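You operate a simulated robot arm through the tools that you are given. There is no shell and no other tool. Be economical: measure what you need, move in short steps, check, and stop when the job is done.

The job below is to be done with a simulated two-armed robot. You get a single attempt, and the scene is never put back.

JOB
Take the layer cake from the top of the wide steel table and put it on the lower shelf of the trolley. Put the 95 ml marked cup from the top of the wide steel table on the top of the tea table beside the urns and the 130 ml marked cup on the lower shelf of the side table. Put the ticket labelled "5" from the top of the wide steel table on the upper shelf of the wide steel table and the ticket labelled "7" on the middle shelf of the right display table. Take the numbered steamer from the top of the wide steel table and put it on the top of the corner table. Do these in any order. Set down upright: marked cup.
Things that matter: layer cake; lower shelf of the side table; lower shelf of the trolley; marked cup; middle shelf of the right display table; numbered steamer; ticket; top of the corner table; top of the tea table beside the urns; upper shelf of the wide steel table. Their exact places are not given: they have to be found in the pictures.

It is judged by the outcome, as a careful person would: the job done as asked, and still so three seconds after it is handed in. It fails if anything else is knocked over, pushed out of place, dropped, spilled or broken.

ROBOT AND FRAMES
Two 6-joint arms with three-finger grippers on one trunk, on a base that drives. Base frame: it is fixed to the floor where the robot stands at the start and does not move with it; the origin is under the middle of the robot, x ahead of it, y to its left, z up; the surface under the hand at the start is at about z = 800. Lengths are in mm, angles in rad, forces in N, time in s.
The left shoulder is at the start at [21, 170, 1498], the right one opposite. With the tool pointing down near the work surface each hand reaches from about 280 to 560 mm from the robot's upright axis, wherever it stands, measured 20 degrees to its own side. Places, roughly: layer cake (6x3x3 cm) [700, 100, 800]; lower shelf of the side table [-2800, 1400, 200]; lower shelf of the trolley [-100, -2900, 400]; marked cup [500, 0, 750]; middle shelf of the right display table [-3300, -400, 500]; numbered steamer [750, 500, 750]; ticket [750, -250, 750]; top of the corner table [0, 1500, 800]; top of the tea table beside the urns [-1100, -3000, 900]; upper shelf of the wide steel table [700, 0, 500]. Payload 2.2 kg a hand.
Tool frame (each hand has its own): the origin (TCP) lies between the finger pads and is the grasp point; the fingertips stand 25 mm ahead of it; z points along the fingers, y is the line along which they close. The gripper opens to 104 mm. The gripper's body begins 74 mm behind the TCP.
Orientation is that of the tool frame in the base frame, as a unit quaternion [w, x, y, z]. With the fingers straight down and closing along the base's y, the tool's x points along the base's -x, its y along +y and its z along -z.

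CONTROLS
- The arms move only by the tool jog_arm. It takes "left_moves", "right_moves" or both (then of equal length, played together; a hand with none holds still); each is a list of rows, each a list of 7 numbers: the shift along the base's x, y, z in m, then the turn, a rotation vector about the base's x, y, z in degrees, then the opening in per cent of the stroke, from 0 (shut) to 100 (fully open). In form: [[tx, ty, tz, wx, wy, wz, claw], ...]. A call has 1 to 20 rows; each row shifts and turns the commanded pose from where the row before left it. A row lasts 0.2 s, in which the tool goes at most 50 mm and 0.15 rad; a call with a longer step from one row to the next is refused whole, and so is a gripper value outside its range. A pose out of reach is approached as far as the arm can. The call stops where the force on the tool passes 40 N (or 10 N more than at its start, if that is more) or the arm is blocked; 0.2 s more then pass. The fingers move at their own pace and stop on an object; they squeeze with about 21 N. The grip force told is the motor's: it shows also when the fingers shut on nothing. Time passes only in rows, and 0.2 s behind the last, so rows that do not move let the fingers close. It gives the time, the measured TCP pose, the force on the tool (base axes), the opening and the grip force at its end, in the units of the frame above (readings bear some noise), with the torque about the TCP (base axes, N m) and any sound that the robot's microphone picked up, and new pictures: "views" is both (left out), scene, wrist or none (wrist: the cameras of the hands that moved).
- Cameras (640 x 400 px; columns grow to the right, rows downward): "scene" is now at [153.8, 13.5, 1393.7]; the picture's right is [0.10, -0.99, 0.00], its down [-0.67, -0.07, -0.74] and it looks along [0.74, 0.08, -0.67] (base axes); focal length 214 px, centre (320, 200). "left" rides on the left gripper at [82, -3, -104] in its tool frame; the picture's right is [0.04, 1.00, 0.00], its down [-0.75, 0.03, -0.66] and it looks along [-0.66, 0.03, 0.75] (tool axes); focal length 256 px, centre (320, 200). "right" rides on the right gripper at [82, 3, -104] in its tool frame; the picture's right is [-0.04, 1.00, 0.00], its down [-0.75, -0.03, -0.66] and it looks along [-0.66, -0.03, 0.75] (tool axes); focal length 256 px, centre (320, 200).
- lift_body(by): slides the trunk up (or, below 0, down) by that many mm; the arms and the scene camera ride with it, the base frame stays. It gives what a move gives, with no picture.
- steer(legs): drives the robot by 1 to 6 legs, each [ahead, left, turn to the left] in mm, mm and rad, along the robot's own axes; the way and the turn of a leg run together, so that a leg with both is an arc; at most 1500 mm and 3.142 rad a leg. The arms and the cameras ride along, it lands a little off, and it stops where it bumps. It gives what a move gives, and a new picture of the scene camera.
- head_to(pan, tilt): turns the head with the scene camera to pan (to the left, within 1.047 rad either way) and tilt (down, from -0.506 to 1.204), counted from straight ahead of the robot. It gives what a move gives, and a new picture of the scene camera.
- probe_pixels(camera, pixels): there is no depth. For up to 12 entries [column, row, z] of the newest picture of that camera ("zoom" is the newest enlarged one), the place [x, y] in the base frame at which the ray of that pixel passes the height z, good to about 2 mm, but the place of the scene camera against the robot may be out by one fixed shift of up to 18 mm in any direction. No time passes.
- zoom(camera, box): a new picture of the part [left, top, right, bottom] of that camera's present view, enlarged. No time passes.
- close_job(): hands the job in; it is judged then, once.

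Work in short steps. Measure before you move; look again where a grasp or a placing could have gone wrong, and mend it. You have 124 turns and 260 pictures in all, those below and enlarged ones among them. Open the grippers and draw the arms clear of the work before you hand the job in, unless the task says otherwise; then end with one line.

The tools are called after "Request:" by a JSON object that holds its "name" and its "arguments". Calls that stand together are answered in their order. jog_arm: Moves the arms, as the interface text tells. Its arguments: {"type":"object","properties":{"left_moves":{"type":"array"},"right_moves":{"type":"array"},"views":{"type":"string","enum":["both","scene","wrist","none"]}},"required":[]} The other tools are called the same way: lift_body (by) slides the trunk up or down; steer (legs) drives the base; head_to (pan, tilt) turns the head that bears the scene camera; probe_pixels (camera, pixels) gives the place at which the rays of pixels pass given heights; zoom (camera, box) takes an enlarged picture of a part of a camera's view; close_job () hands the job in.

At the start:

```text
time_s: 0.0
left_tool_pos: [530.7, 338.4, 1124.9]
left_tcp_rot: [0.0, 0.0, 1.0, 0.001]
left_force: [0.0, 0.2, 0.5]
left_ft_torque: [0.01, 0.03, 0.02]
left_finger_gap: 103.9
left_grip_force: 0.0
right_tool_pos: [608.8, -156.2, 1085.6]
right_tcp_rot: [0.0, 0.0, 1.0, 0.0]
right_force: [0.6, -0.3, 0.4]
right_ft_torque: [0.02, 0.0, 0.03]
right_finger_gap: 103.9
right_grip_force: 0.1
trunk travel left (down, up): [-691.0, 51.0]
robot x, y, heading: [1.5, 1.2, -0.003]
head pan, tilt: [0.103, 0.737]
```

scene: 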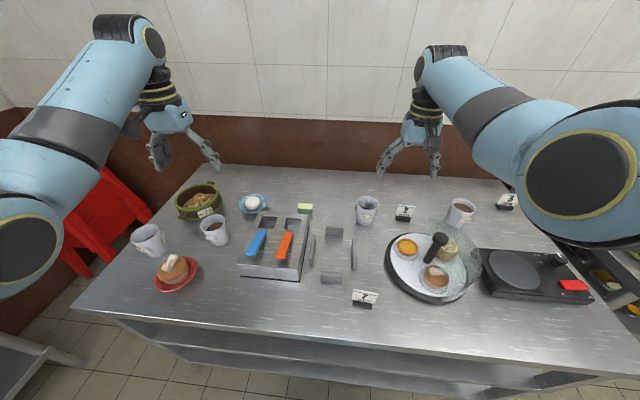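
right: 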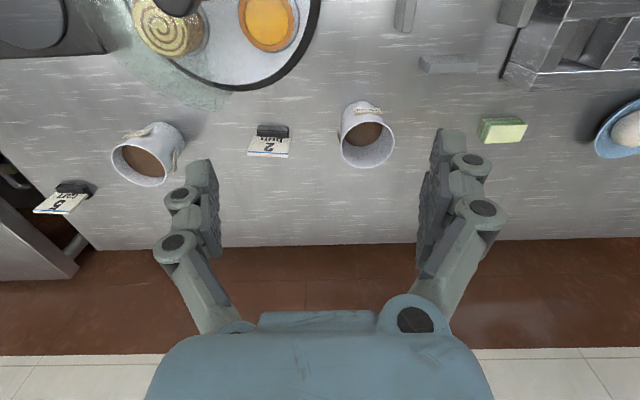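
left: 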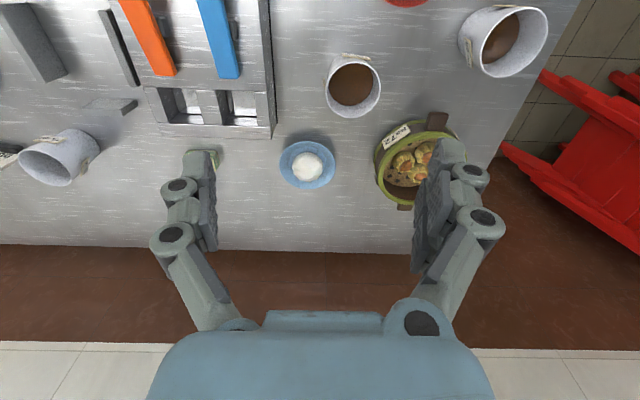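

The table holds four cups, tickets at (404,212), (506,201), (364,298), a steamer at (200,200) and a small yellow-green block at (305,208). I enlarge the views to read the labels.

Request:
{"name": "zoom", "arguments": {"camera": "scene", "box": [120, 170, 320, 300]}}

Request:
{"name": "zoom", "arguments": {"camera": "scene", "box": [300, 180, 540, 320]}}

Request:
{"name": "zoom", "arguments": {"camera": "right", "box": [0, 80, 420, 230]}}

Request:
{"name": "zoom", "arguments": {"camera": "left", "box": [280, 0, 600, 220]}}

```text
3.08 times, centred on (220, 235) of scene
```

zoom: 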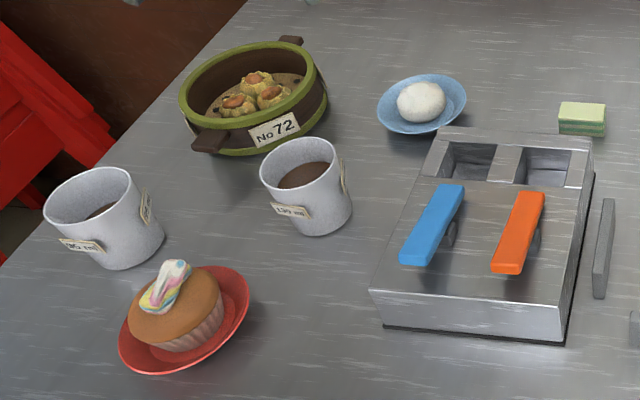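

```text
2.67 times, centred on (420, 250) of scene
```

zoom: 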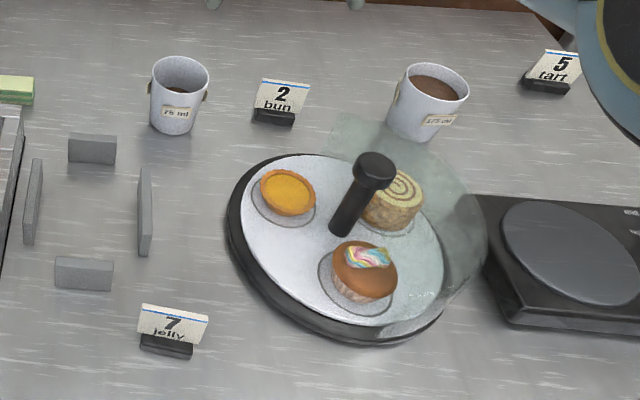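

```text
1.52 times, centred on (210, 155) of right
```

zoom: 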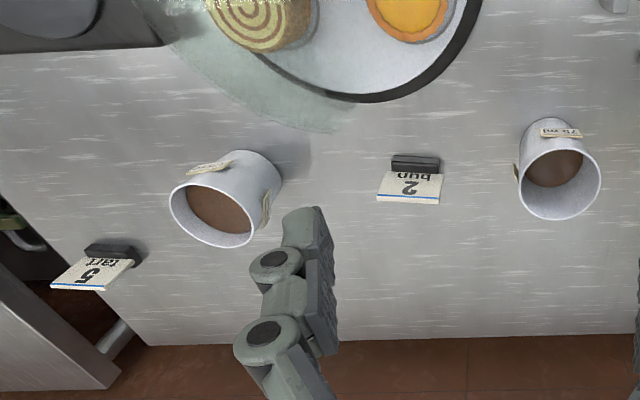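

```text
1.82 times, centred on (440, 110) of left
```

zoom: 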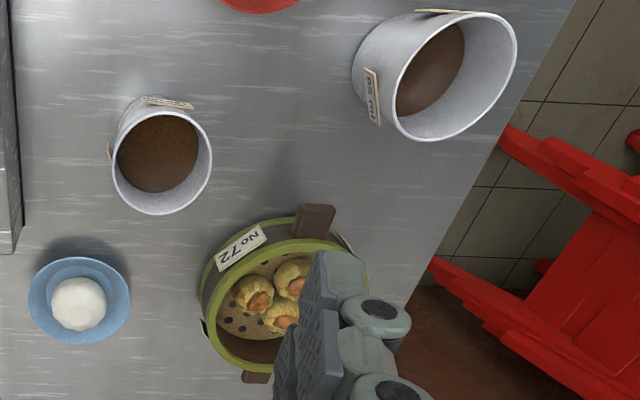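

Four cups carry small labels; I enlarge those two on the left and compare them, and measure the main objects.

Request:
{"name": "zoom", "arguments": {"camera": "scene", "box": [125, 205, 245, 275]}}

Request:
{"name": "zoom", "arguments": {"camera": "scene", "box": [240, 180, 340, 240]}}

Request:
{"name": "probe_pixels", "arguments": {"camera": "scene", "pixels": [[305, 213, 800], [153, 254, 800], [218, 243, 800], [368, 223, 800], [403, 219, 800], [363, 305, 800], [203, 217, 800], [507, 208, 800], [175, 285, 800], [458, 224, 800], [76, 310, 800], [218, 165, 800]]}}

Request:
{"name": "probe_pixels", "arguments": {"camera": "right", "pixels": [[502, 130, 830], [366, 128, 880], [57, 200, 830], [150, 158, 880], [270, 130, 805], [75, 186, 805]]}}

Request:
{"name": "probe_pixels", "arguments": {"camera": "left", "pixels": [[354, 88, 880], [512, 36, 880], [382, 165, 860], [458, 165, 860], [420, 165, 830], [308, 165, 830]]}}

```text
5.33 times, centred on (185, 240) of scene
```

zoom: 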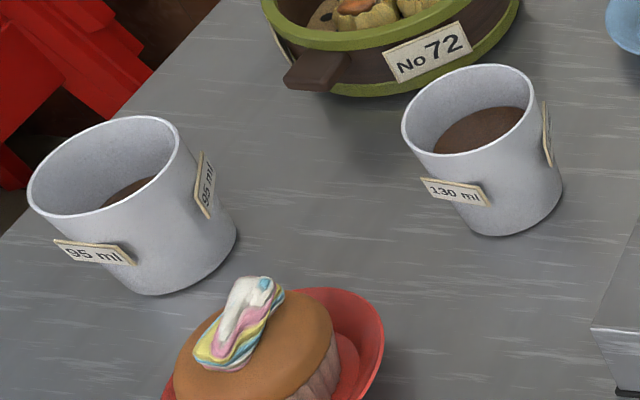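

```text
6.40 times, centred on (290, 210) of scene
```

zoom: 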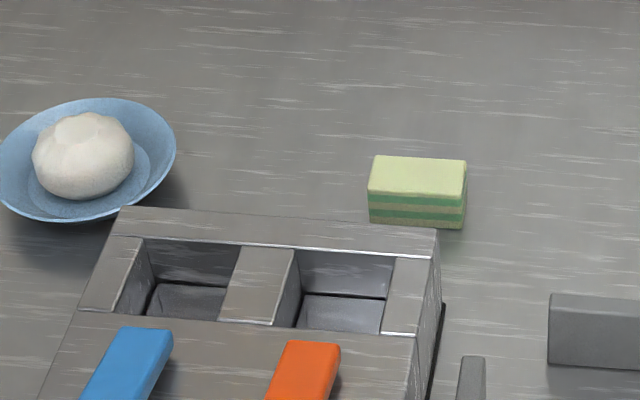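

```text
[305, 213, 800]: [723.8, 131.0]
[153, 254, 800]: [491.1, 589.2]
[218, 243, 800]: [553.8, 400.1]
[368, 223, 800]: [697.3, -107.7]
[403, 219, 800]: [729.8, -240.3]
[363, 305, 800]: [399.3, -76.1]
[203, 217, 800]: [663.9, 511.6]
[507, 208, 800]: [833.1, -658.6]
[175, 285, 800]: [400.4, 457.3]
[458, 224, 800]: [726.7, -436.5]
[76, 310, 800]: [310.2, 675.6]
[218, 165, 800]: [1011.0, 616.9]
```

```text
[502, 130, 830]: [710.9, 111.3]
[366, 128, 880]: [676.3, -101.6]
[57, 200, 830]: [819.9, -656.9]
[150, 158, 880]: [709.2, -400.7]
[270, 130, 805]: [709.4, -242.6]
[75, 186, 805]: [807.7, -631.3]
```

```text
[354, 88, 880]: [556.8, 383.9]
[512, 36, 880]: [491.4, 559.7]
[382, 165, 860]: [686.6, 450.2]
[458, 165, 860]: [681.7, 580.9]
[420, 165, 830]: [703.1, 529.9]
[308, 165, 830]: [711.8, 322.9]
```

I read 95 ml on the far-left cup, 130 ml on the next one and No 72 on the steamer; the layer cake is the green block at (305,208). Now I survey the room with the head.

Request:
{"name": "head_to", "arguments": {"pan": 1.04, "tilt": 0.35}}

Request:
{"name": "head_to", "arguments": {"pan": -1.04, "tilt": 0.35}}

```text
time_s: 1.2
left_tool_pos: [530.2, 339.0, 1125.2]
left_tcp_rot: [-0.001, 0.0, 1.0, 0.0]
left_force: [0.2, -0.6, 1.5]
left_ft_torque: [-0.01, -0.01, -0.03]
left_finger_gap: 104.1
left_grip_force: 0.2
right_tool_pos: [608.3, -157.2, 1085.4]
right_tcp_rot: [0.0, 0.0, 1.0, 0.0]
right_force: [-0.1, -0.4, -0.6]
right_ft_torque: [-0.01, 0.02, 0.02]
right_finger_gap: 104.2
right_grip_force: 0.0
trunk travel left (down, up): [-691.0, 51.0]
robot x, y, heading: [0.6, -0.0, -0.003]
head pan, tilt: [1.04, 0.351]
```

scene: 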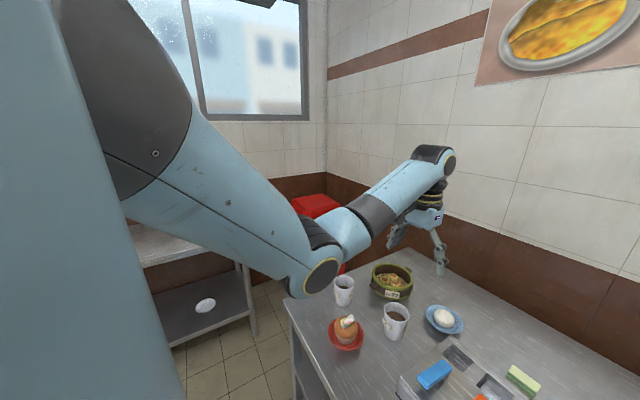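

```text
time_s: 3.2
left_tool_pos: [530.0, 338.1, 1124.4]
left_tcp_rot: [0.0, 0.0, 1.0, 0.0]
left_force: [0.0, -0.2, 0.1]
left_ft_torque: [0.02, 0.02, 0.02]
left_finger_gap: 104.3
left_grip_force: 0.0
right_tool_pos: [609.1, -155.8, 1085.5]
right_tcp_rot: [0.0, 0.0, 1.0, 0.0]
right_force: [0.1, -0.6, -0.8]
right_ft_torque: [-0.01, -0.01, 0.01]
right_finger_gap: 104.2
right_grip_force: 0.1
trunk travel left (down, up): [-691.0, 51.0]
robot x, y, heading: [-0.9, -1.2, 0.002]
head pan, tilt: [-1.04, 0.351]
```

scene: 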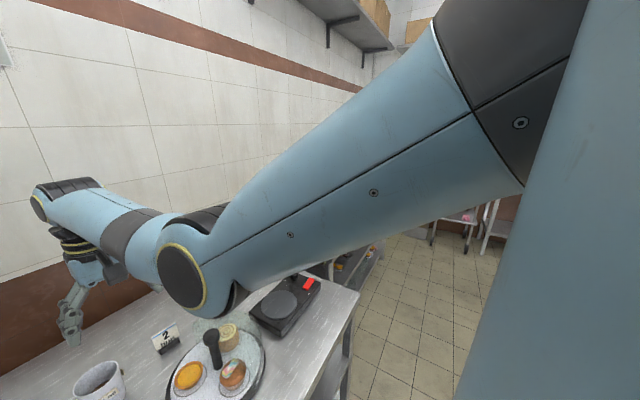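

The corner table (with a shelf) is left at (200,270). I look straight down to see the clearance between my base and the wide table.

Request:
{"name": "head_to", "arguments": {"pan": 0.0, "tilt": 1.2}}

```text
time_s: 4.5
left_tool_pos: [530.7, 337.4, 1124.9]
left_tcp_rot: [0.0, 0.0, 1.0, 0.0]
left_force: [0.0, -0.3, 0.1]
left_ft_torque: [-0.01, -0.04, 0.01]
left_finger_gap: 104.0
left_grip_force: 0.0
right_tool_pos: [609.0, -157.4, 1086.4]
right_tcp_rot: [0.0, 0.0, 1.0, 0.0]
right_force: [-1.2, 0.1, -0.3]
right_ft_torque: [-0.01, 0.02, 0.01]
right_finger_gap: 104.0
right_grip_force: 0.0
trunk travel left (down, up): [-691.0, 51.0]
robot x, y, heading: [-2.3, -0.3, 0.003]
head pan, tilt: [0.0, 1.201]
```

scene: 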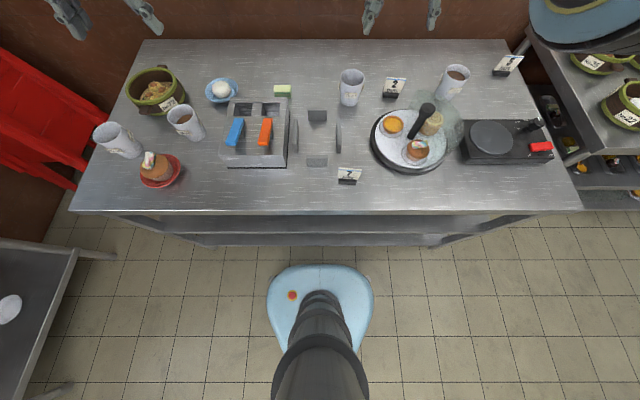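

This overhead view shows the base plate (front edge row 265) and the table's shelves (front edges near rows 232-247). I measure these and all objects.

Request:
{"name": "probe_pixels", "arguments": {"camera": "scene", "pixels": [[320, 265, 100], [320, 213, 800], [320, 233, 500], [320, 246, 200], [320, 247, 0], [70, 211, 800], [580, 211, 800], [45, 310, 800], [528, 55, 800], [80, 252, 800], [143, 40, 800], [507, 40, 800]]}}

Request:
{"name": "zoom", "arguments": {"camera": "scene", "box": [80, 50, 300, 200]}}

Request:
{"name": "zoom", "arguments": {"camera": "scene", "box": [300, 40, 580, 210]}}

Request:
{"name": "zoom", "arguments": {"camera": "scene", "box": [120, 200, 560, 320]}}

```text
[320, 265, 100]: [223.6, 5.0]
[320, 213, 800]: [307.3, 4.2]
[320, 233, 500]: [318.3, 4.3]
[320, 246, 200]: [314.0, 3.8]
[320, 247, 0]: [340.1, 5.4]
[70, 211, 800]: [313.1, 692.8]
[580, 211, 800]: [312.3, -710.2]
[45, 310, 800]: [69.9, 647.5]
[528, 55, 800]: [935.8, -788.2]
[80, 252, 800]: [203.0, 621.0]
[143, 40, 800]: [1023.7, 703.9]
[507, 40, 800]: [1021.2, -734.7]
```

```text
2.67 times, centred on (190, 125) of scene
```

zoom: 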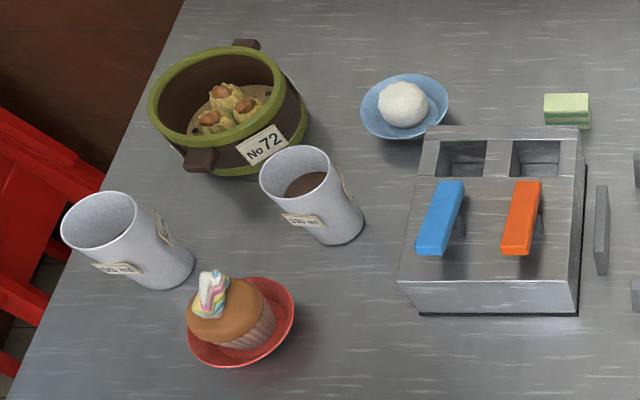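

```text
2.29 times, centred on (440, 125) of scene
```

zoom: 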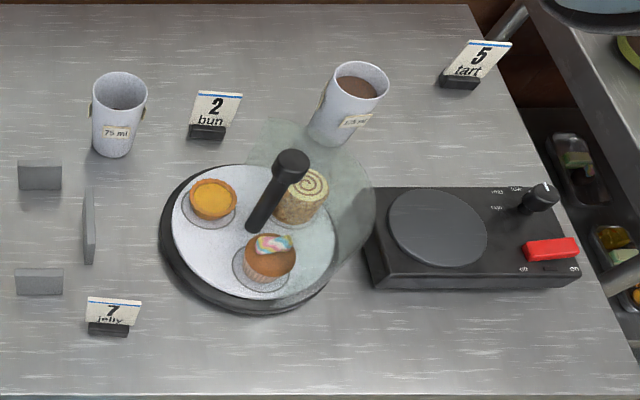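

```text
1.45 times, centred on (340, 260) of scene
```

zoom: 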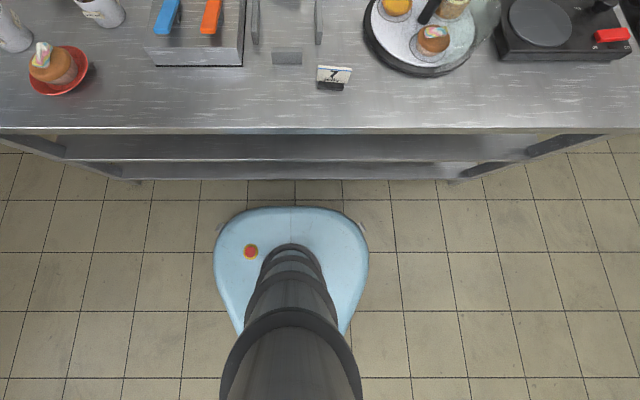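

The base front is at x≈220, table front at ≈310, leaving room for 60 mm ahead. I shift 60 mm ahead and 250 mm left to work on the steamer.

Request:
{"name": "steer", "arguments": {"legs": [[60, 250, 0]]}}

```text
time_s: 6.4
left_tool_pos: [584.5, 579.3, 1126.5]
left_tcp_rot: [0.0, 0.009, 1.0, -0.001]
left_force: [-1.4, 1.1, 0.3]
left_ft_torque: [-0.05, -0.1, 0.01]
left_finger_gap: 104.0
left_grip_force: 0.0
right_tool_pos: [652.3, 82.8, 1085.8]
right_tcp_rot: [0.001, 0.01, 1.0, 0.0]
right_force: [0.5, 0.7, 0.8]
right_ft_torque: [-0.04, 0.0, 0.03]
right_finger_gap: 103.9
right_grip_force: 0.1
trunk travel left (down, up): [-691.0, 51.0]
robot x, y, heading: [50.9, 253.2, -0.019]
head pan, tilt: [0.0, 1.201]
```

scene: 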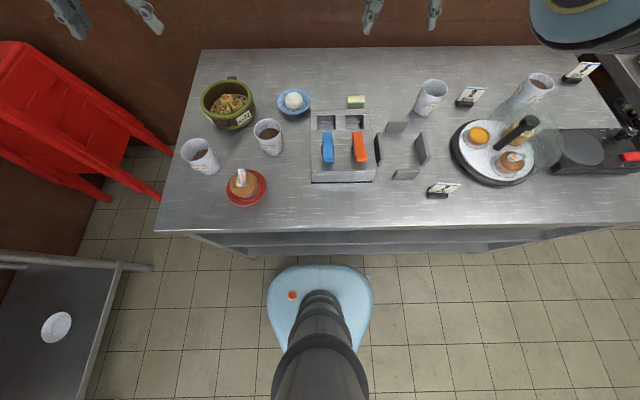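

I move the left hand over the steamer to see it closely.

Request:
{"name": "jog_arm", "arguments": {"left_moves": [[0.03, -0.03, -0.02, 0, 0, 0, 100], [0.02, -0.03, -0.03, 0, 0, 0, 100], [0, 0, -0.03, 0, 0, 0, 100]], "views": "wrist"}}

```text
time_s: 7.2
left_tool_pos: [640.0, 518.7, 1044.9]
left_tcp_rot: [0.0, 0.01, 1.0, 0.0]
left_force: [-0.7, -0.3, -0.3]
left_ft_torque: [-0.01, 0.0, 0.0]
left_finger_gap: 104.0
left_grip_force: 0.0
right_tool_pos: [655.4, 83.1, 1086.4]
right_tcp_rot: [0.0, 0.009, 1.0, 0.0]
right_force: [0.8, 0.4, -0.5]
right_ft_torque: [0.03, 0.02, 0.01]
right_finger_gap: 103.9
right_grip_force: 0.0
trunk travel left (down, up): [-691.0, 51.0]
robot x, y, heading: [51.9, 251.9, -0.018]
head pan, tilt: [0.0, 1.201]
```

left: 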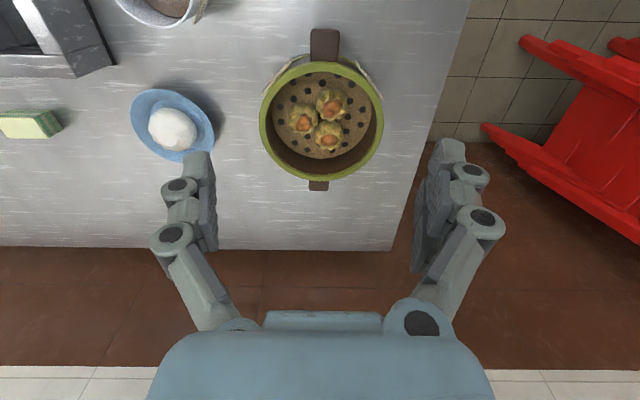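

The rim spans columns 260-383 and rows 62-180. I measure its size at candidate heights.

Request:
{"name": "probe_pixels", "arguments": {"camera": "left", "pixels": [[260, 118, 870], [383, 118, 870], [322, 62, 870], [320, 180, 870], [260, 118, 850], [383, 118, 850], [322, 62, 850], [320, 180, 850], [325, 30, 830], [325, 57, 830], [318, 190, 830], [318, 113, 815]]}}

Request:
{"name": "zoom", "arguments": {"camera": "left", "box": [220, 10, 430, 220]}}

Request:
{"name": "probe_pixels", "arguments": {"camera": "scene", "pixels": [[227, 105, 870], [201, 98, 870], [256, 100, 870], [242, 128, 800], [202, 172, 800], [273, 153, 800]]}}

```text
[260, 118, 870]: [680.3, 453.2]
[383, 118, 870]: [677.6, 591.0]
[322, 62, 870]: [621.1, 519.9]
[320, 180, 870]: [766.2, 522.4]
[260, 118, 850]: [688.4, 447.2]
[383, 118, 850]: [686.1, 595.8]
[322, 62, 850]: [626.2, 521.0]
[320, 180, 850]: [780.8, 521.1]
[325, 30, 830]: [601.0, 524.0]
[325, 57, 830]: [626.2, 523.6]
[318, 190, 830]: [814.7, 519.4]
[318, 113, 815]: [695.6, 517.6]
```

```text
1.90 times, centred on (325, 115) of left
```

zoom: 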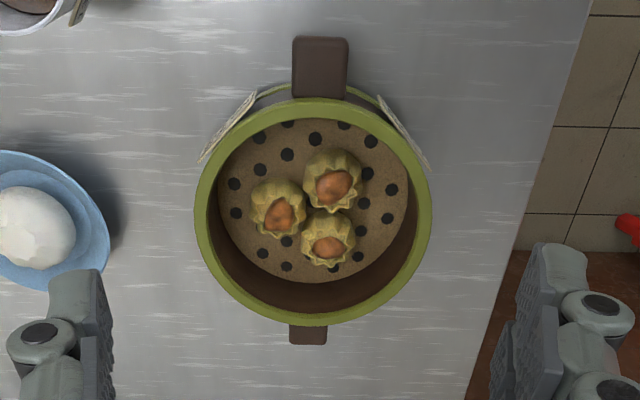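

```text
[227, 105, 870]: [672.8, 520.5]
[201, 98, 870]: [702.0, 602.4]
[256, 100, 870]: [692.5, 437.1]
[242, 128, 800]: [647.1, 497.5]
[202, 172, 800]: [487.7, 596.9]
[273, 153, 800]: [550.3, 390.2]
```

The steamer is about 140 mm wide, centred near (693,522), so I will pinch its left wall (y≈590), clear of dumplings and tags. I move the left hand above that wall with a half-open gripper.

Request:
{"name": "jog_arm", "arguments": {"left_moves": [[0.02, 0.035, -0.02, 0, 0, 0, 60], [0.02, 0.035, -0.02, 0, 0, 0, 50], [0.015, 0, -0.03, 0, 0, 0, 50], [0, 0, -0.01, 0, 0, 0, 50]]}}

```text
time_s: 8.2
left_tool_pos: [657.9, 580.5, 986.3]
left_tcp_rot: [0.0, 0.008, 1.0, 0.0]
left_force: [0.1, 0.4, -0.3]
left_ft_torque: [-0.01, -0.01, 0.01]
left_finger_gap: 51.4
left_grip_force: 0.1
left hand out of reach, approached as far as the arm can: row 2, 3, 4
right_tool_pos: [655.5, 83.4, 1085.1]
right_tcp_rot: [-0.002, 0.009, 1.0, -0.001]
right_force: [0.6, 0.5, -0.6]
right_ft_torque: [0.03, -0.01, -0.03]
right_finger_gap: 104.0
right_grip_force: 0.0
trunk travel left (down, up): [-691.0, 51.0]
robot x, y, heading: [50.0, 251.7, -0.017]
head pan, tilt: [0.0, 1.201]
```

scene: 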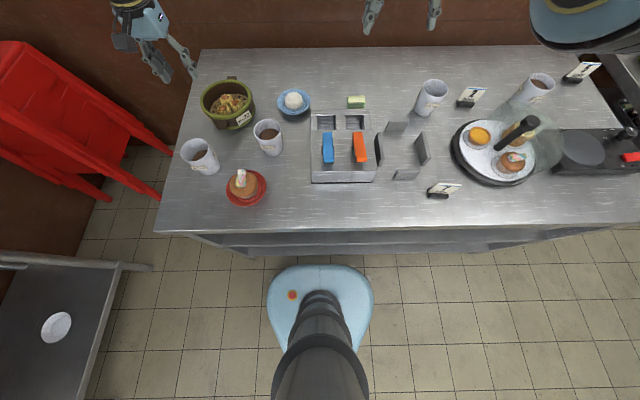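
left: 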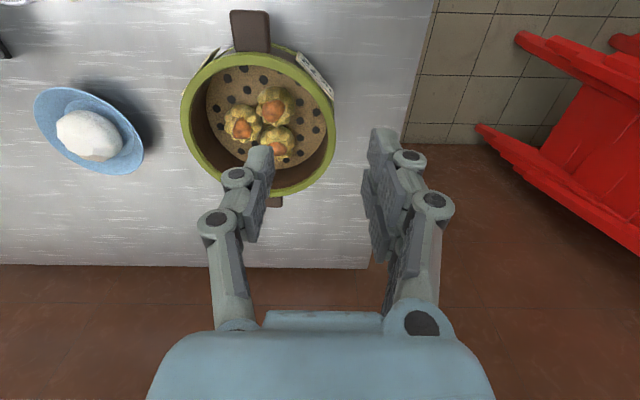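

The arm is at its reach limit at this trunk height. Before lowering the trunk I check where the left elbow is.

Request:
{"name": "head_to", "arguments": {"pan": 0.8, "tilt": 0.75}}

```text
time_s: 9.3
left_tool_pos: [658.7, 579.9, 987.1]
left_tcp_rot: [0.0, 0.01, 1.0, 0.0]
left_force: [-0.5, -0.3, 0.4]
left_ft_torque: [-0.01, 0.01, -0.01]
left_finger_gap: 52.0
left_grip_force: 0.1
right_tool_pos: [656.0, 83.2, 1086.8]
right_tcp_rot: [0.0, 0.01, 1.0, 0.0]
right_force: [-0.3, 0.2, 0.7]
right_ft_torque: [0.0, 0.01, 0.02]
right_finger_gap: 104.1
right_grip_force: 0.0
trunk travel left (down, up): [-691.0, 51.0]
robot x, y, heading: [47.1, 250.2, -0.022]
head pan, tilt: [0.799, 0.75]
```

scene: 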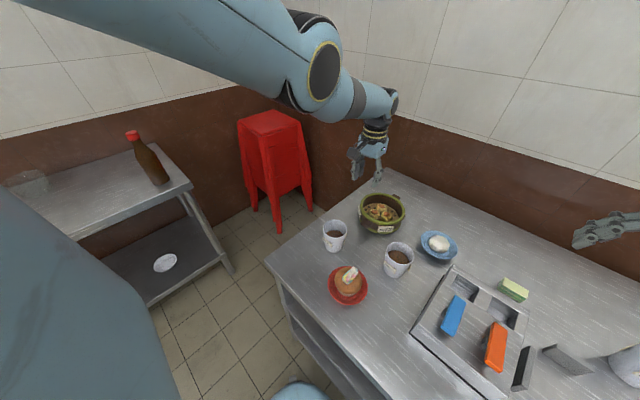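

The elbow is high (about z 1290), so lowering is safe. I raise the hand 120 mm and lower the trunk 170 mm.

Request:
{"name": "jog_arm", "arguments": {"left_moves": [[0, 0, 0.04, 0, 0, 0, 50], [0, 0, 0.04, 0, 0, 0, 50], [0, 0, 0.04, 0, 0, 0, 50]], "views": "none"}}

Request:
{"name": "lift_body", "arguments": {"by": -170}}

Request:
{"name": "jog_arm", "arguments": {"left_moves": [[0, 0, 0, 0, 0, 0, 50], [0, 0, 0, 0, 0, 0, 50]], "views": "wrist"}}

```text
time_s: 10.1
left_tool_pos: [656.2, 581.3, 1107.3]
left_tcp_rot: [-0.001, 0.01, 1.0, 0.001]
left_force: [-0.5, 0.9, 0.0]
left_ft_torque: [-0.02, 0.02, 0.01]
left_finger_gap: 52.0
left_grip_force: 0.1
right_tool_pos: [654.7, 83.0, 1084.8]
right_tcp_rot: [0.001, 0.01, 1.0, 0.0]
right_force: [0.2, 0.8, -0.3]
right_ft_torque: [0.01, 0.02, -0.01]
right_finger_gap: 104.0
right_grip_force: 0.0
trunk travel left (down, up): [-691.0, 51.0]
robot x, y, heading: [50.0, 251.0, -0.019]
head pan, tilt: [0.799, 0.75]
```

```text
time_s: 12.0
left_tool_pos: [657.7, 581.1, 939.2]
left_tcp_rot: [0.0, 0.01, 1.0, 0.0]
left_force: [-0.5, 0.2, 0.8]
left_ft_torque: [0.02, -0.04, -0.01]
left_finger_gap: 52.1
left_grip_force: 0.1
right_tool_pos: [655.6, 82.7, 915.8]
right_tcp_rot: [0.0, 0.01, 1.0, 0.001]
right_force: [0.0, 0.3, 0.1]
right_ft_torque: [0.02, -0.01, -0.01]
right_finger_gap: 104.0
right_grip_force: 0.2
trunk travel left (down, up): [-521.0, 221.0]
robot x, y, heading: [51.7, 252.3, -0.02]
head pan, tilt: [0.799, 0.75]
```

```text
time_s: 12.6
left_tool_pos: [657.2, 581.0, 937.8]
left_tcp_rot: [0.0, 0.01, 1.0, 0.001]
left_force: [0.5, 0.9, 0.0]
left_ft_torque: [0.0, 0.01, 0.01]
left_finger_gap: 51.9
left_grip_force: 0.0
right_tool_pos: [655.3, 83.0, 916.9]
right_tcp_rot: [0.0, 0.009, 1.0, 0.001]
right_force: [0.9, -0.1, 0.5]
right_ft_torque: [-0.02, 0.03, 0.0]
right_finger_gap: 104.0
right_grip_force: 0.1
trunk travel left (down, up): [-521.0, 221.0]
robot x, y, heading: [48.4, 252.4, -0.022]
head pan, tilt: [0.799, 0.75]
```

left: 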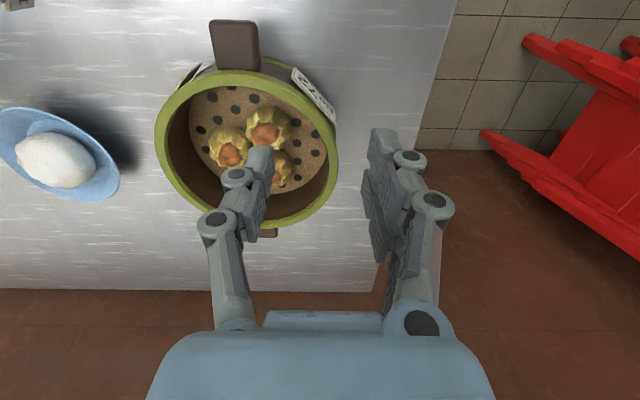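

Now I re-measure the rim from this nearer view.

Request:
{"name": "probe_pixels", "arguments": {"camera": "left", "pixels": [[337, 150, 870], [155, 145, 870], [248, 72, 870], [262, 228, 870], [337, 150, 860], [155, 145, 860], [248, 72, 860], [262, 228, 860], [328, 150, 870]]}}

```text
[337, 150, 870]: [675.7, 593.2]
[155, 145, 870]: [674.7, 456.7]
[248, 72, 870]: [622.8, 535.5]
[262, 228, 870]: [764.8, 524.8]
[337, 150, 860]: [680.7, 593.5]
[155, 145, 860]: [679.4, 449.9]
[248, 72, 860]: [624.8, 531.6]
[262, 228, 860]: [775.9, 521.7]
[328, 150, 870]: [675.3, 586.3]
```

Both views agree on rim z≈863, diameter ≈143, centre (695,522), left wall at y≈588. I align there with a 32 mm gap and come down in part.

Request:
{"name": "jog_arm", "arguments": {"left_moves": [[0.03, 0.007, 0, 0, 0, 0, 32], [0.008, 0, 0, 0, 0, 0, 32], [0, 0, -0.02, 0, 0, 0, 32], [0, 0, 0, 0, 0, 0, 32]], "views": "wrist"}}

```text
time_s: 13.6
left_tool_pos: [696.1, 587.7, 919.3]
left_tcp_rot: [0.0, 0.01, 1.0, 0.001]
left_force: [0.0, -0.3, 0.0]
left_ft_torque: [-0.01, -0.02, -0.03]
left_finger_gap: 33.0
left_grip_force: 0.0
right_tool_pos: [654.4, 82.9, 915.4]
right_tcp_rot: [0.001, 0.009, 1.0, 0.0]
right_force: [0.3, 1.0, -0.1]
right_ft_torque: [-0.05, -0.02, -0.02]
right_finger_gap: 104.0
right_grip_force: 0.2
trunk travel left (down, up): [-521.0, 221.0]
robot x, y, heading: [51.1, 251.4, -0.016]
head pan, tilt: [0.799, 0.75]
```

left: 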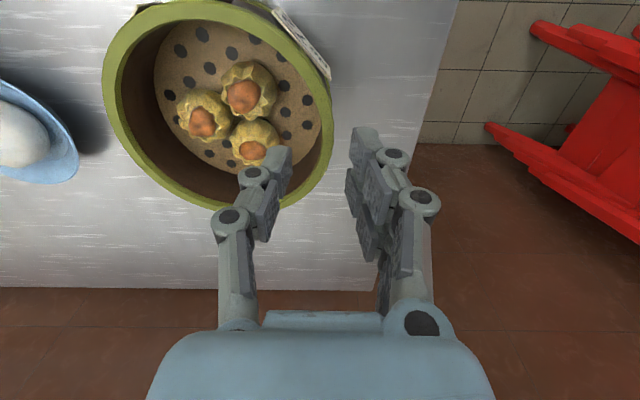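

Request:
{"name": "probe_pixels", "arguments": {"camera": "left", "pixels": [[334, 125, 863], [333, 145, 863], [322, 125, 863], [320, 145, 863], [285, 205, 863]]}}

```text
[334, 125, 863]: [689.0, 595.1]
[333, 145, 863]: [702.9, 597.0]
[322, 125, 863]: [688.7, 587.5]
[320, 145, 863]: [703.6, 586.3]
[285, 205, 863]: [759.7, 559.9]
```

The wall lies between y≈586 and 596, so I shift 3 mm left, descend to TCP z≈855 and close.

Request:
{"name": "jog_arm", "arguments": {"left_moves": [[0, 0.003, -0.03, 0, 0, 0, 32], [0, 0, -0.02, 0, 0, 0, 32], [0, 0, -0.014, 0, 0, 0, 32], [0, 0, 0, 0, 0, 0, 10], [0, 0, 0, 0, 0, 0, 0], [0, 0, 0, 0, 0, 0, 0]], "views": "wrist"}}

```text
time_s: 15.0
left_tool_pos: [681.1, 585.5, 859.2]
left_tcp_rot: [0.001, 0.011, 1.0, 0.0]
left_force: [0.5, -0.1, -0.2]
left_ft_torque: [-0.08, -0.06, 0.01]
left_finger_gap: 11.4
left_grip_force: 20.9
left hand out of reach, approached as far as the arm can: row 1, 2, 3
right_tool_pos: [654.8, 82.8, 916.0]
right_tcp_rot: [0.0, 0.01, 1.0, 0.001]
right_force: [-0.2, -0.1, 0.7]
right_ft_torque: [-0.01, 0.01, -0.03]
right_finger_gap: 103.9
right_grip_force: 0.1
trunk travel left (down, up): [-521.0, 221.0]
robot x, y, heading: [52.1, 249.6, -0.019]
head pan, tilt: [0.799, 0.75]
```

left: 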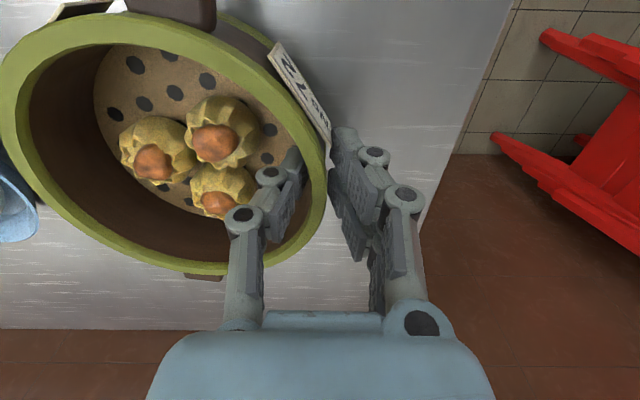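

The wall is gripped (gap 11.4, 20.9 N). I lift with the trunk by 100 mm and check.

Request:
{"name": "lift_body", "arguments": {"by": 100}}

Request:
{"name": "head_to", "arguments": {"pan": 0.5, "tilt": 0.85}}

```text
time_s: 16.4
left_tool_pos: [681.2, 586.5, 962.1]
left_tcp_rot: [0.003, 0.009, 1.0, 0.0]
left_force: [-0.1, -0.3, -2.1]
left_ft_torque: [0.14, 0.02, 0.01]
left_finger_gap: 11.5
left_grip_force: 21.0
right_tool_pos: [655.7, 82.7, 1015.0]
right_tcp_rot: [-0.001, 0.01, 1.0, 0.0]
right_force: [-0.9, -0.4, -0.2]
right_ft_torque: [0.01, 0.01, 0.02]
right_finger_gap: 103.8
right_grip_force: 0.1
trunk travel left (down, up): [-621.0, 121.0]
robot x, y, heading: [50.0, 251.8, -0.014]
head pan, tilt: [0.799, 0.75]
```

```text
time_s: 17.1
left_tool_pos: [681.4, 585.1, 962.3]
left_tcp_rot: [0.003, 0.009, 1.0, 0.0]
left_force: [0.3, 0.2, -2.5]
left_ft_torque: [0.15, 0.01, 0.02]
left_finger_gap: 11.5
left_grip_force: 21.1
right_tool_pos: [654.5, 82.5, 1015.2]
right_tcp_rot: [0.0, 0.009, 1.0, 0.0]
right_force: [0.2, -0.5, 0.7]
right_ft_torque: [0.03, 0.02, 0.02]
right_finger_gap: 104.0
right_grip_force: 0.0
trunk travel left (down, up): [-621.0, 121.0]
robot x, y, heading: [49.7, 247.3, -0.021]
head pan, tilt: [0.499, 0.85]
```

scene: 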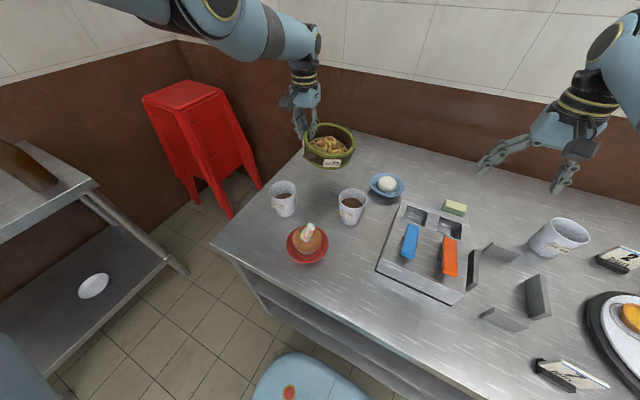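

The steamer is held level. I raise the trunk to carry height, then measure the corner table's corner at (97,183).

Request:
{"name": "lift_body", "arguments": {"by": 115}}

Request:
{"name": "head_to", "arguments": {"pan": 1.04, "tilt": 0.6}}

```text
time_s: 18.6
left_tool_pos: [680.8, 586.4, 1077.3]
left_tcp_rot: [0.002, 0.009, 1.0, 0.0]
left_force: [0.3, -0.3, -1.6]
left_ft_torque: [0.17, 0.02, -0.01]
left_finger_gap: 11.5
left_grip_force: 20.7
right_tool_pos: [655.6, 84.2, 1131.0]
right_tcp_rot: [-0.001, 0.01, 1.0, 0.0]
right_force: [-1.3, 0.9, -0.3]
right_ft_torque: [0.02, -0.03, 0.0]
right_finger_gap: 104.0
right_grip_force: 0.1
trunk travel left (down, up): [-736.0, 6.0]
robot x, y, heading: [48.4, 249.4, -0.022]
head pan, tilt: [0.499, 0.85]
```

```text
time_s: 19.6
left_tool_pos: [680.0, 585.7, 1077.5]
left_tcp_rot: [0.003, 0.009, 1.0, 0.0]
left_force: [0.8, 0.0, -1.6]
left_ft_torque: [0.19, 0.02, 0.01]
left_finger_gap: 11.6
left_grip_force: 20.8
right_tool_pos: [655.6, 82.3, 1130.7]
right_tcp_rot: [-0.001, 0.01, 1.0, 0.001]
right_force: [-1.2, 0.0, 0.0]
right_ft_torque: [0.02, 0.02, 0.0]
right_finger_gap: 103.8
right_grip_force: 0.0
trunk travel left (down, up): [-736.0, 6.0]
robot x, y, heading: [49.0, 249.8, -0.017]
head pan, tilt: [1.04, 0.6]
```

scene: 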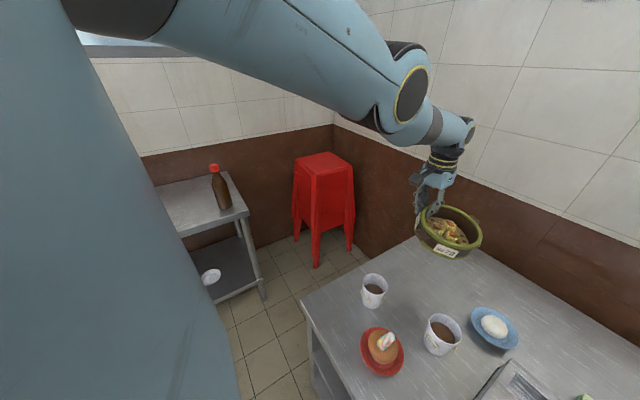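

Request:
{"name": "probe_pixels", "arguments": {"camera": "scene", "pixels": [[249, 214, 800], [222, 172, 800], [183, 237, 800], [158, 187, 800], [226, 207, 800], [249, 214, 850], [263, 300, 0], [222, 172, 850]]}}

```text
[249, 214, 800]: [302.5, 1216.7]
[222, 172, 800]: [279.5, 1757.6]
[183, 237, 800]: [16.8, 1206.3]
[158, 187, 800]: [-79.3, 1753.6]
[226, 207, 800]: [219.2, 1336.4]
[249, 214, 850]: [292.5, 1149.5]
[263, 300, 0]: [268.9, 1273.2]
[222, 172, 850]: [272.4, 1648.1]
```

The corner table's front edge is at y≈1210, right corner x≈300, bottle at (219,1336). I back off 250 mm and turn left 90° to face it.

Request:
{"name": "steer", "arguments": {"legs": [[-250, 0, 0], [0, 0, 1.58]]}}

Request:
{"name": "head_to", "arguments": {"pan": 0.0, "tilt": 0.6}}

```text
time_s: 25.3
left_tool_pos: [-543.4, 885.8, 1078.4]
left_tcp_rot: [0.002, -0.703, 0.712, 0.002]
left_force: [-0.6, -0.2, -2.8]
left_ft_torque: [-0.02, 0.18, 0.0]
left_finger_gap: 11.4
left_grip_force: 20.6
right_tool_pos: [-40.2, 863.0, 1130.1]
right_tcp_rot: [0.001, -0.704, 0.71, 0.0]
right_force: [1.0, 0.4, -0.1]
right_ft_torque: [-0.01, -0.05, 0.02]
right_finger_gap: 104.0
right_grip_force: 0.0
trunk travel left (down, up): [-736.0, 6.0]
robot x, y, heading: [-204.2, 256.4, 1.56]
head pan, tilt: [1.04, 0.6]
```

scene: 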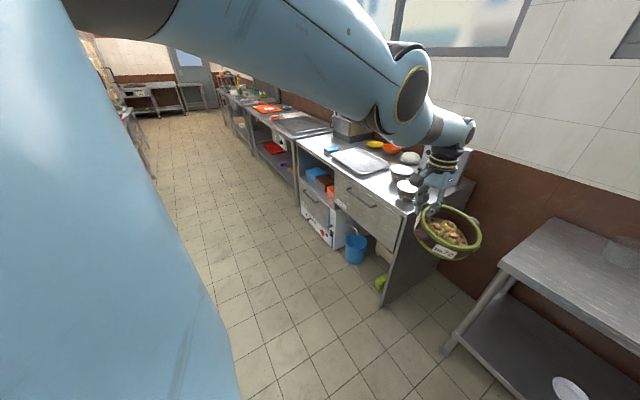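

```text
time_s: 26.6
left_tool_pos: [-543.0, 885.2, 1077.9]
left_tcp_rot: [0.001, -0.702, 0.712, 0.001]
left_force: [0.1, 0.5, -3.5]
left_ft_torque: [0.03, 0.13, 0.0]
left_finger_gap: 11.5
left_grip_force: 20.9
right_tool_pos: [-40.1, 865.2, 1130.6]
right_tcp_rot: [0.0, -0.703, 0.711, 0.0]
right_force: [0.2, -0.1, 0.3]
right_ft_torque: [0.0, 0.04, -0.02]
right_finger_gap: 104.2
right_grip_force: 0.1
trunk travel left (down, up): [-736.0, 6.0]
robot x, y, heading: [-206.3, 257.7, 1.566]
head pan, tilt: [0.0, 0.6]
```

scene: 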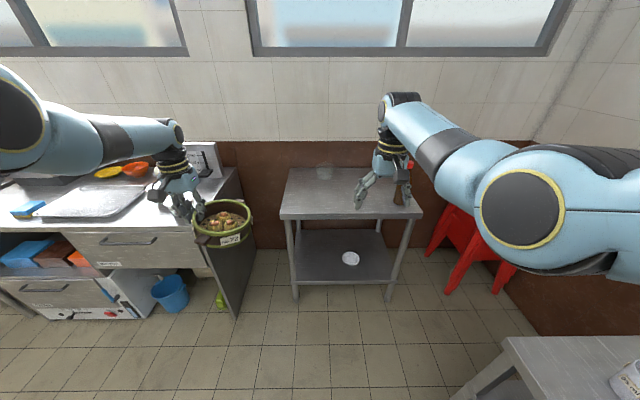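

The corner table is straight ahead, with the bottle at (403,190) and something faint near (325,168). I measure it.

Request:
{"name": "probe_pixels", "arguments": {"camera": "scene", "pixels": [[281, 216, 800], [422, 216, 800], [290, 169, 800], [403, 205, 800], [345, 195, 800], [243, 190, 800], [296, 298, 0]]}}

Request:
{"name": "zoom", "arguments": {"camera": "scene", "box": [230, 130, 470, 310]}}

```text
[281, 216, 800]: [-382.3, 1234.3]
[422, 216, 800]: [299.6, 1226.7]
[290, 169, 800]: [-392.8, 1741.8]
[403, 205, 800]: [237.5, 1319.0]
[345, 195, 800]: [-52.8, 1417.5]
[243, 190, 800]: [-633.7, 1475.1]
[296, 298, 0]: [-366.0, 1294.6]
```

```text
2.22 times, centred on (350, 220) of scene
```

zoom: 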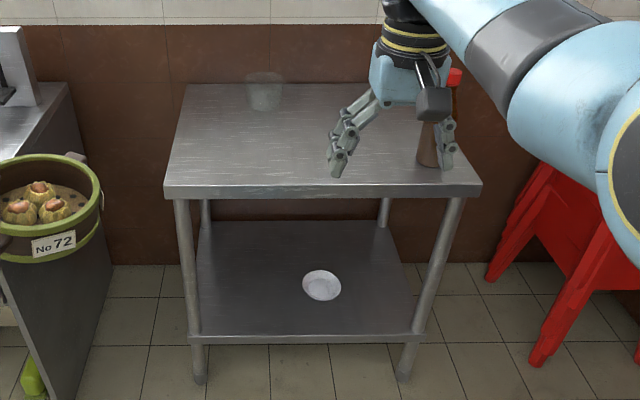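

The free area at left-front of the top is where I set the steamer, near (-225,1370). I draw the hand inwards, then drive ahead 570 and right 130.

Request:
{"name": "jog_arm", "arguments": {"left_moves": [[0.03, -0.022, 0, 0, 0, 0, 0], [0.03, -0.023, 0, 0, 0, 0, 0], [0.03, -0.023, 0, 0, 0, 0, 0], [0.03, -0.022, 0, 0, 0, 0, 0]], "views": "none"}}

Request:
{"name": "steer", "arguments": {"legs": [[570, -130, 0]]}}

```text
time_s: 27.6
left_tool_pos: [-423.9, 793.1, 1078.5]
left_tcp_rot: [0.002, -0.703, 0.711, 0.002]
left_force: [-1.4, -1.2, -2.9]
left_ft_torque: [0.01, 0.19, -0.03]
left_finger_gap: 11.3
left_grip_force: 20.8
right_tool_pos: [-38.8, 863.0, 1131.3]
right_tcp_rot: [0.001, -0.703, 0.711, -0.001]
right_force: [-0.7, 0.0, 0.1]
right_ft_torque: [-0.01, 0.05, 0.01]
right_finger_gap: 104.4
right_grip_force: 0.0
trunk travel left (down, up): [-736.0, 6.0]
robot x, y, heading: [-201.8, 257.0, 1.563]
head pan, tilt: [0.0, 0.6]
```

```text
time_s: 30.8
left_tool_pos: [-284.4, 1345.6, 1077.1]
left_tcp_rot: [0.002, -0.699, 0.715, 0.002]
left_force: [-0.2, -0.3, -1.4]
left_ft_torque: [0.0, 0.17, 0.02]
left_finger_gap: 11.5
left_grip_force: 20.4
right_tool_pos: [99.9, 1410.6, 1130.8]
right_tcp_rot: [-0.002, -0.7, 0.714, 0.0]
right_force: [0.4, -0.2, -0.5]
right_ft_torque: [-0.01, 0.02, -0.03]
right_finger_gap: 104.0
right_grip_force: 0.0
trunk travel left (down, up): [-736.0, 6.0]
robot x, y, heading: [-66.7, 805.5, 1.551]
head pan, tilt: [0.0, 0.6]
```

scene: 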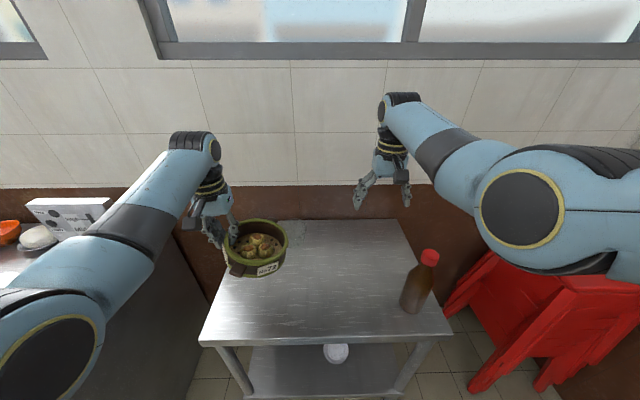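

The steamer hovers over the left front of the top. I go down to about 25 mm above it and look.

Request:
{"name": "jog_arm", "arguments": {"left_moves": [[0, 0.01, -0.04, 0, 0, 0, 0], [0, 0.01, -0.04, 0, 0, 0, 0], [0, 0.01, -0.04, 0, 0, 0, 0], [0, 0, -0.04, 0, 0, 0, 0], [0, 0, -0.03, 0, 0, 0, 0]]}}

```text
time_s: 32.0
left_tool_pos: [-287.1, 1348.4, 918.4]
left_tcp_rot: [0.002, -0.699, 0.715, 0.002]
left_force: [-0.2, 0.1, -2.0]
left_ft_torque: [-0.01, 0.15, 0.0]
left_finger_gap: 11.3
left_grip_force: 20.7
left hand out of reach, approached as far as the arm can: row 4, 5
right_tool_pos: [101.3, 1409.5, 1130.7]
right_tcp_rot: [-0.001, -0.7, 0.714, 0.0]
right_force: [0.9, 0.3, -0.2]
right_ft_torque: [0.0, 0.04, 0.04]
right_finger_gap: 103.8
right_grip_force: 0.1
trunk travel left (down, up): [-736.0, 6.0]
robot x, y, heading: [-67.3, 804.5, 1.552]
head pan, tilt: [0.0, 0.6]
```

scene: 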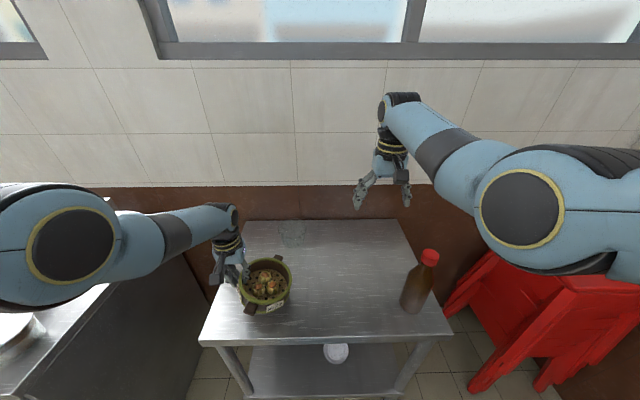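
left: 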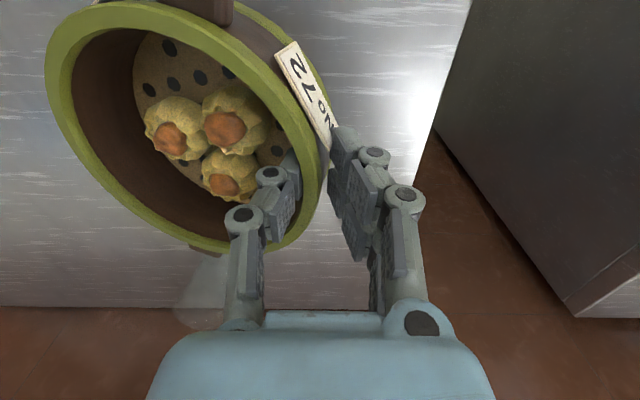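

The arm is at its limit, so the trunk lowers the remainder in steps.

Request:
{"name": "lift_body", "arguments": {"by": -47}}

Request:
{"name": "lift_body", "arguments": {"by": -8}}

```text
time_s: 32.9
left_tool_pos: [-287.6, 1350.1, 870.1]
left_tcp_rot: [0.004, -0.698, 0.716, 0.004]
left_force: [-0.9, 0.5, -1.4]
left_ft_torque: [0.03, 0.14, 0.04]
left_finger_gap: 11.0
left_grip_force: 20.6
right_tool_pos: [101.2, 1409.0, 1084.7]
right_tcp_rot: [0.0, -0.7, 0.714, 0.0]
right_force: [0.6, -0.4, 0.3]
right_ft_torque: [0.0, -0.02, -0.02]
right_finger_gap: 104.1
right_grip_force: 0.1
trunk travel left (down, up): [-689.0, 53.0]
robot x, y, heading: [-66.8, 804.3, 1.55]
head pan, tilt: [0.0, 0.6]
```

```text
time_s: 33.4
left_tool_pos: [-287.6, 1350.1, 862.5]
left_tcp_rot: [0.003, -0.699, 0.715, 0.004]
left_force: [-0.9, 0.0, 0.0]
left_ft_torque: [-0.07, 0.05, 0.0]
left_finger_gap: 10.8
left_grip_force: 21.4
right_tool_pos: [101.0, 1409.9, 1075.5]
right_tcp_rot: [0.0, -0.7, 0.715, -0.001]
right_force: [1.0, 0.5, -0.1]
right_ft_torque: [-0.01, 0.05, 0.0]
right_finger_gap: 104.0
right_grip_force: 0.0
trunk travel left (down, up): [-681.0, 61.0]
robot x, y, heading: [-67.0, 805.7, 1.553]
head pan, tilt: [0.0, 0.6]
```

The weight has come off the hand, so it rests on the table. I open to 32% and lift clear.

Request:
{"name": "jog_arm", "arguments": {"left_moves": [[0, 0, 0, 0, 0, 0, 20], [0, 0, 0, 0, 0, 0, 30], [0, 0, 0, 0, 0, 0, 32]], "views": "wrist"}}

Request:
{"name": "lift_body", "arguments": {"by": 60}}

Request:
{"name": "jog_arm", "arguments": {"left_moves": [[0, -0.03, 0.04, 0, 0, 0, 32], [0, 0, 0.04, 0, 0, 0, 50], [0, 0, 0.04, 0, 0, 0, 100], [0, 0, 0.04, 0, 0, 0, 100], [0, 0, 0.03, 0, 0, 0, 100]]}}

```text
time_s: 34.2
left_tool_pos: [-287.4, 1348.9, 863.9]
left_tcp_rot: [0.003, -0.699, 0.715, 0.003]
left_force: [0.4, -0.1, -0.1]
left_ft_torque: [-0.02, 0.0, -0.03]
left_finger_gap: 33.3
left_grip_force: 0.0
right_tool_pos: [100.3, 1410.1, 1075.8]
right_tcp_rot: [0.001, -0.7, 0.714, 0.0]
right_force: [-0.6, 0.1, -0.2]
right_ft_torque: [0.03, -0.03, 0.01]
right_finger_gap: 104.2
right_grip_force: 0.0
trunk travel left (down, up): [-681.0, 61.0]
robot x, y, heading: [-66.9, 807.5, 1.549]
head pan, tilt: [0.0, 0.6]
```

left: 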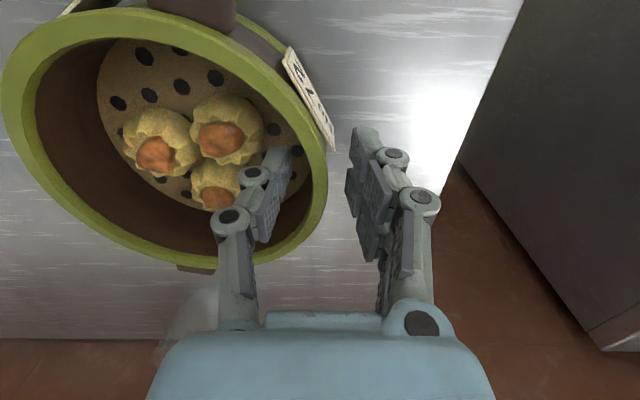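

```text
time_s: 35.2
left_tool_pos: [-287.4, 1350.3, 922.9]
left_tcp_rot: [0.003, -0.699, 0.715, 0.003]
left_force: [-0.5, 0.8, -0.3]
left_ft_torque: [-0.01, 0.04, 0.01]
left_finger_gap: 33.5
left_grip_force: 0.0
right_tool_pos: [101.7, 1410.0, 1135.9]
right_tcp_rot: [-0.001, -0.7, 0.714, -0.001]
right_force: [0.1, -0.1, 0.4]
right_ft_torque: [-0.01, -0.03, -0.01]
right_finger_gap: 103.7
right_grip_force: 0.1
trunk travel left (down, up): [-741.0, 1.0]
robot x, y, heading: [-71.5, 805.3, 1.553]
head pan, tilt: [0.0, 0.6]
```

```text
time_s: 36.4
left_tool_pos: [-284.3, 1320.0, 1115.2]
left_tcp_rot: [0.002, -0.699, 0.715, 0.003]
left_force: [-0.6, 0.6, -0.9]
left_ft_torque: [0.02, 0.0, 0.01]
left_finger_gap: 103.8
left_grip_force: 0.0
right_tool_pos: [100.7, 1410.3, 1135.5]
right_tcp_rot: [-0.001, -0.7, 0.714, 0.0]
right_force: [-0.1, -0.3, 0.3]
right_ft_torque: [-0.03, 0.03, 0.01]
right_finger_gap: 103.9
right_grip_force: 0.0
trunk travel left (down, up): [-741.0, 1.0]
robot x, y, heading: [-72.6, 806.9, 1.55]
head pan, tilt: [0.0, 0.6]
```

scene: 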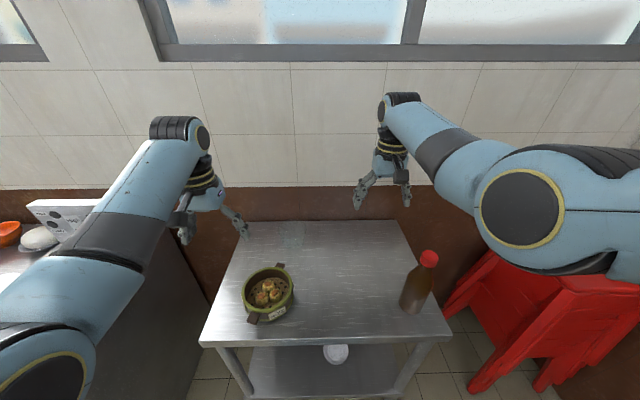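
left: 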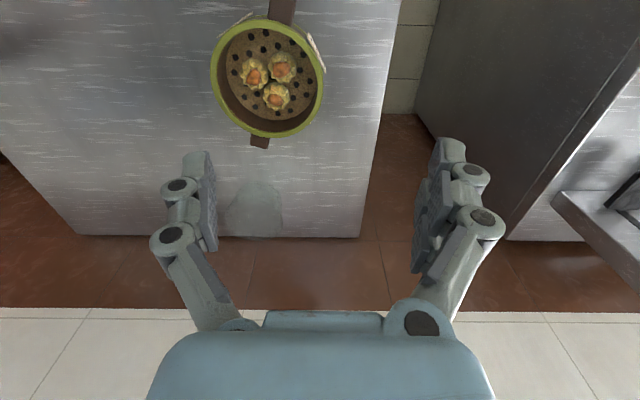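

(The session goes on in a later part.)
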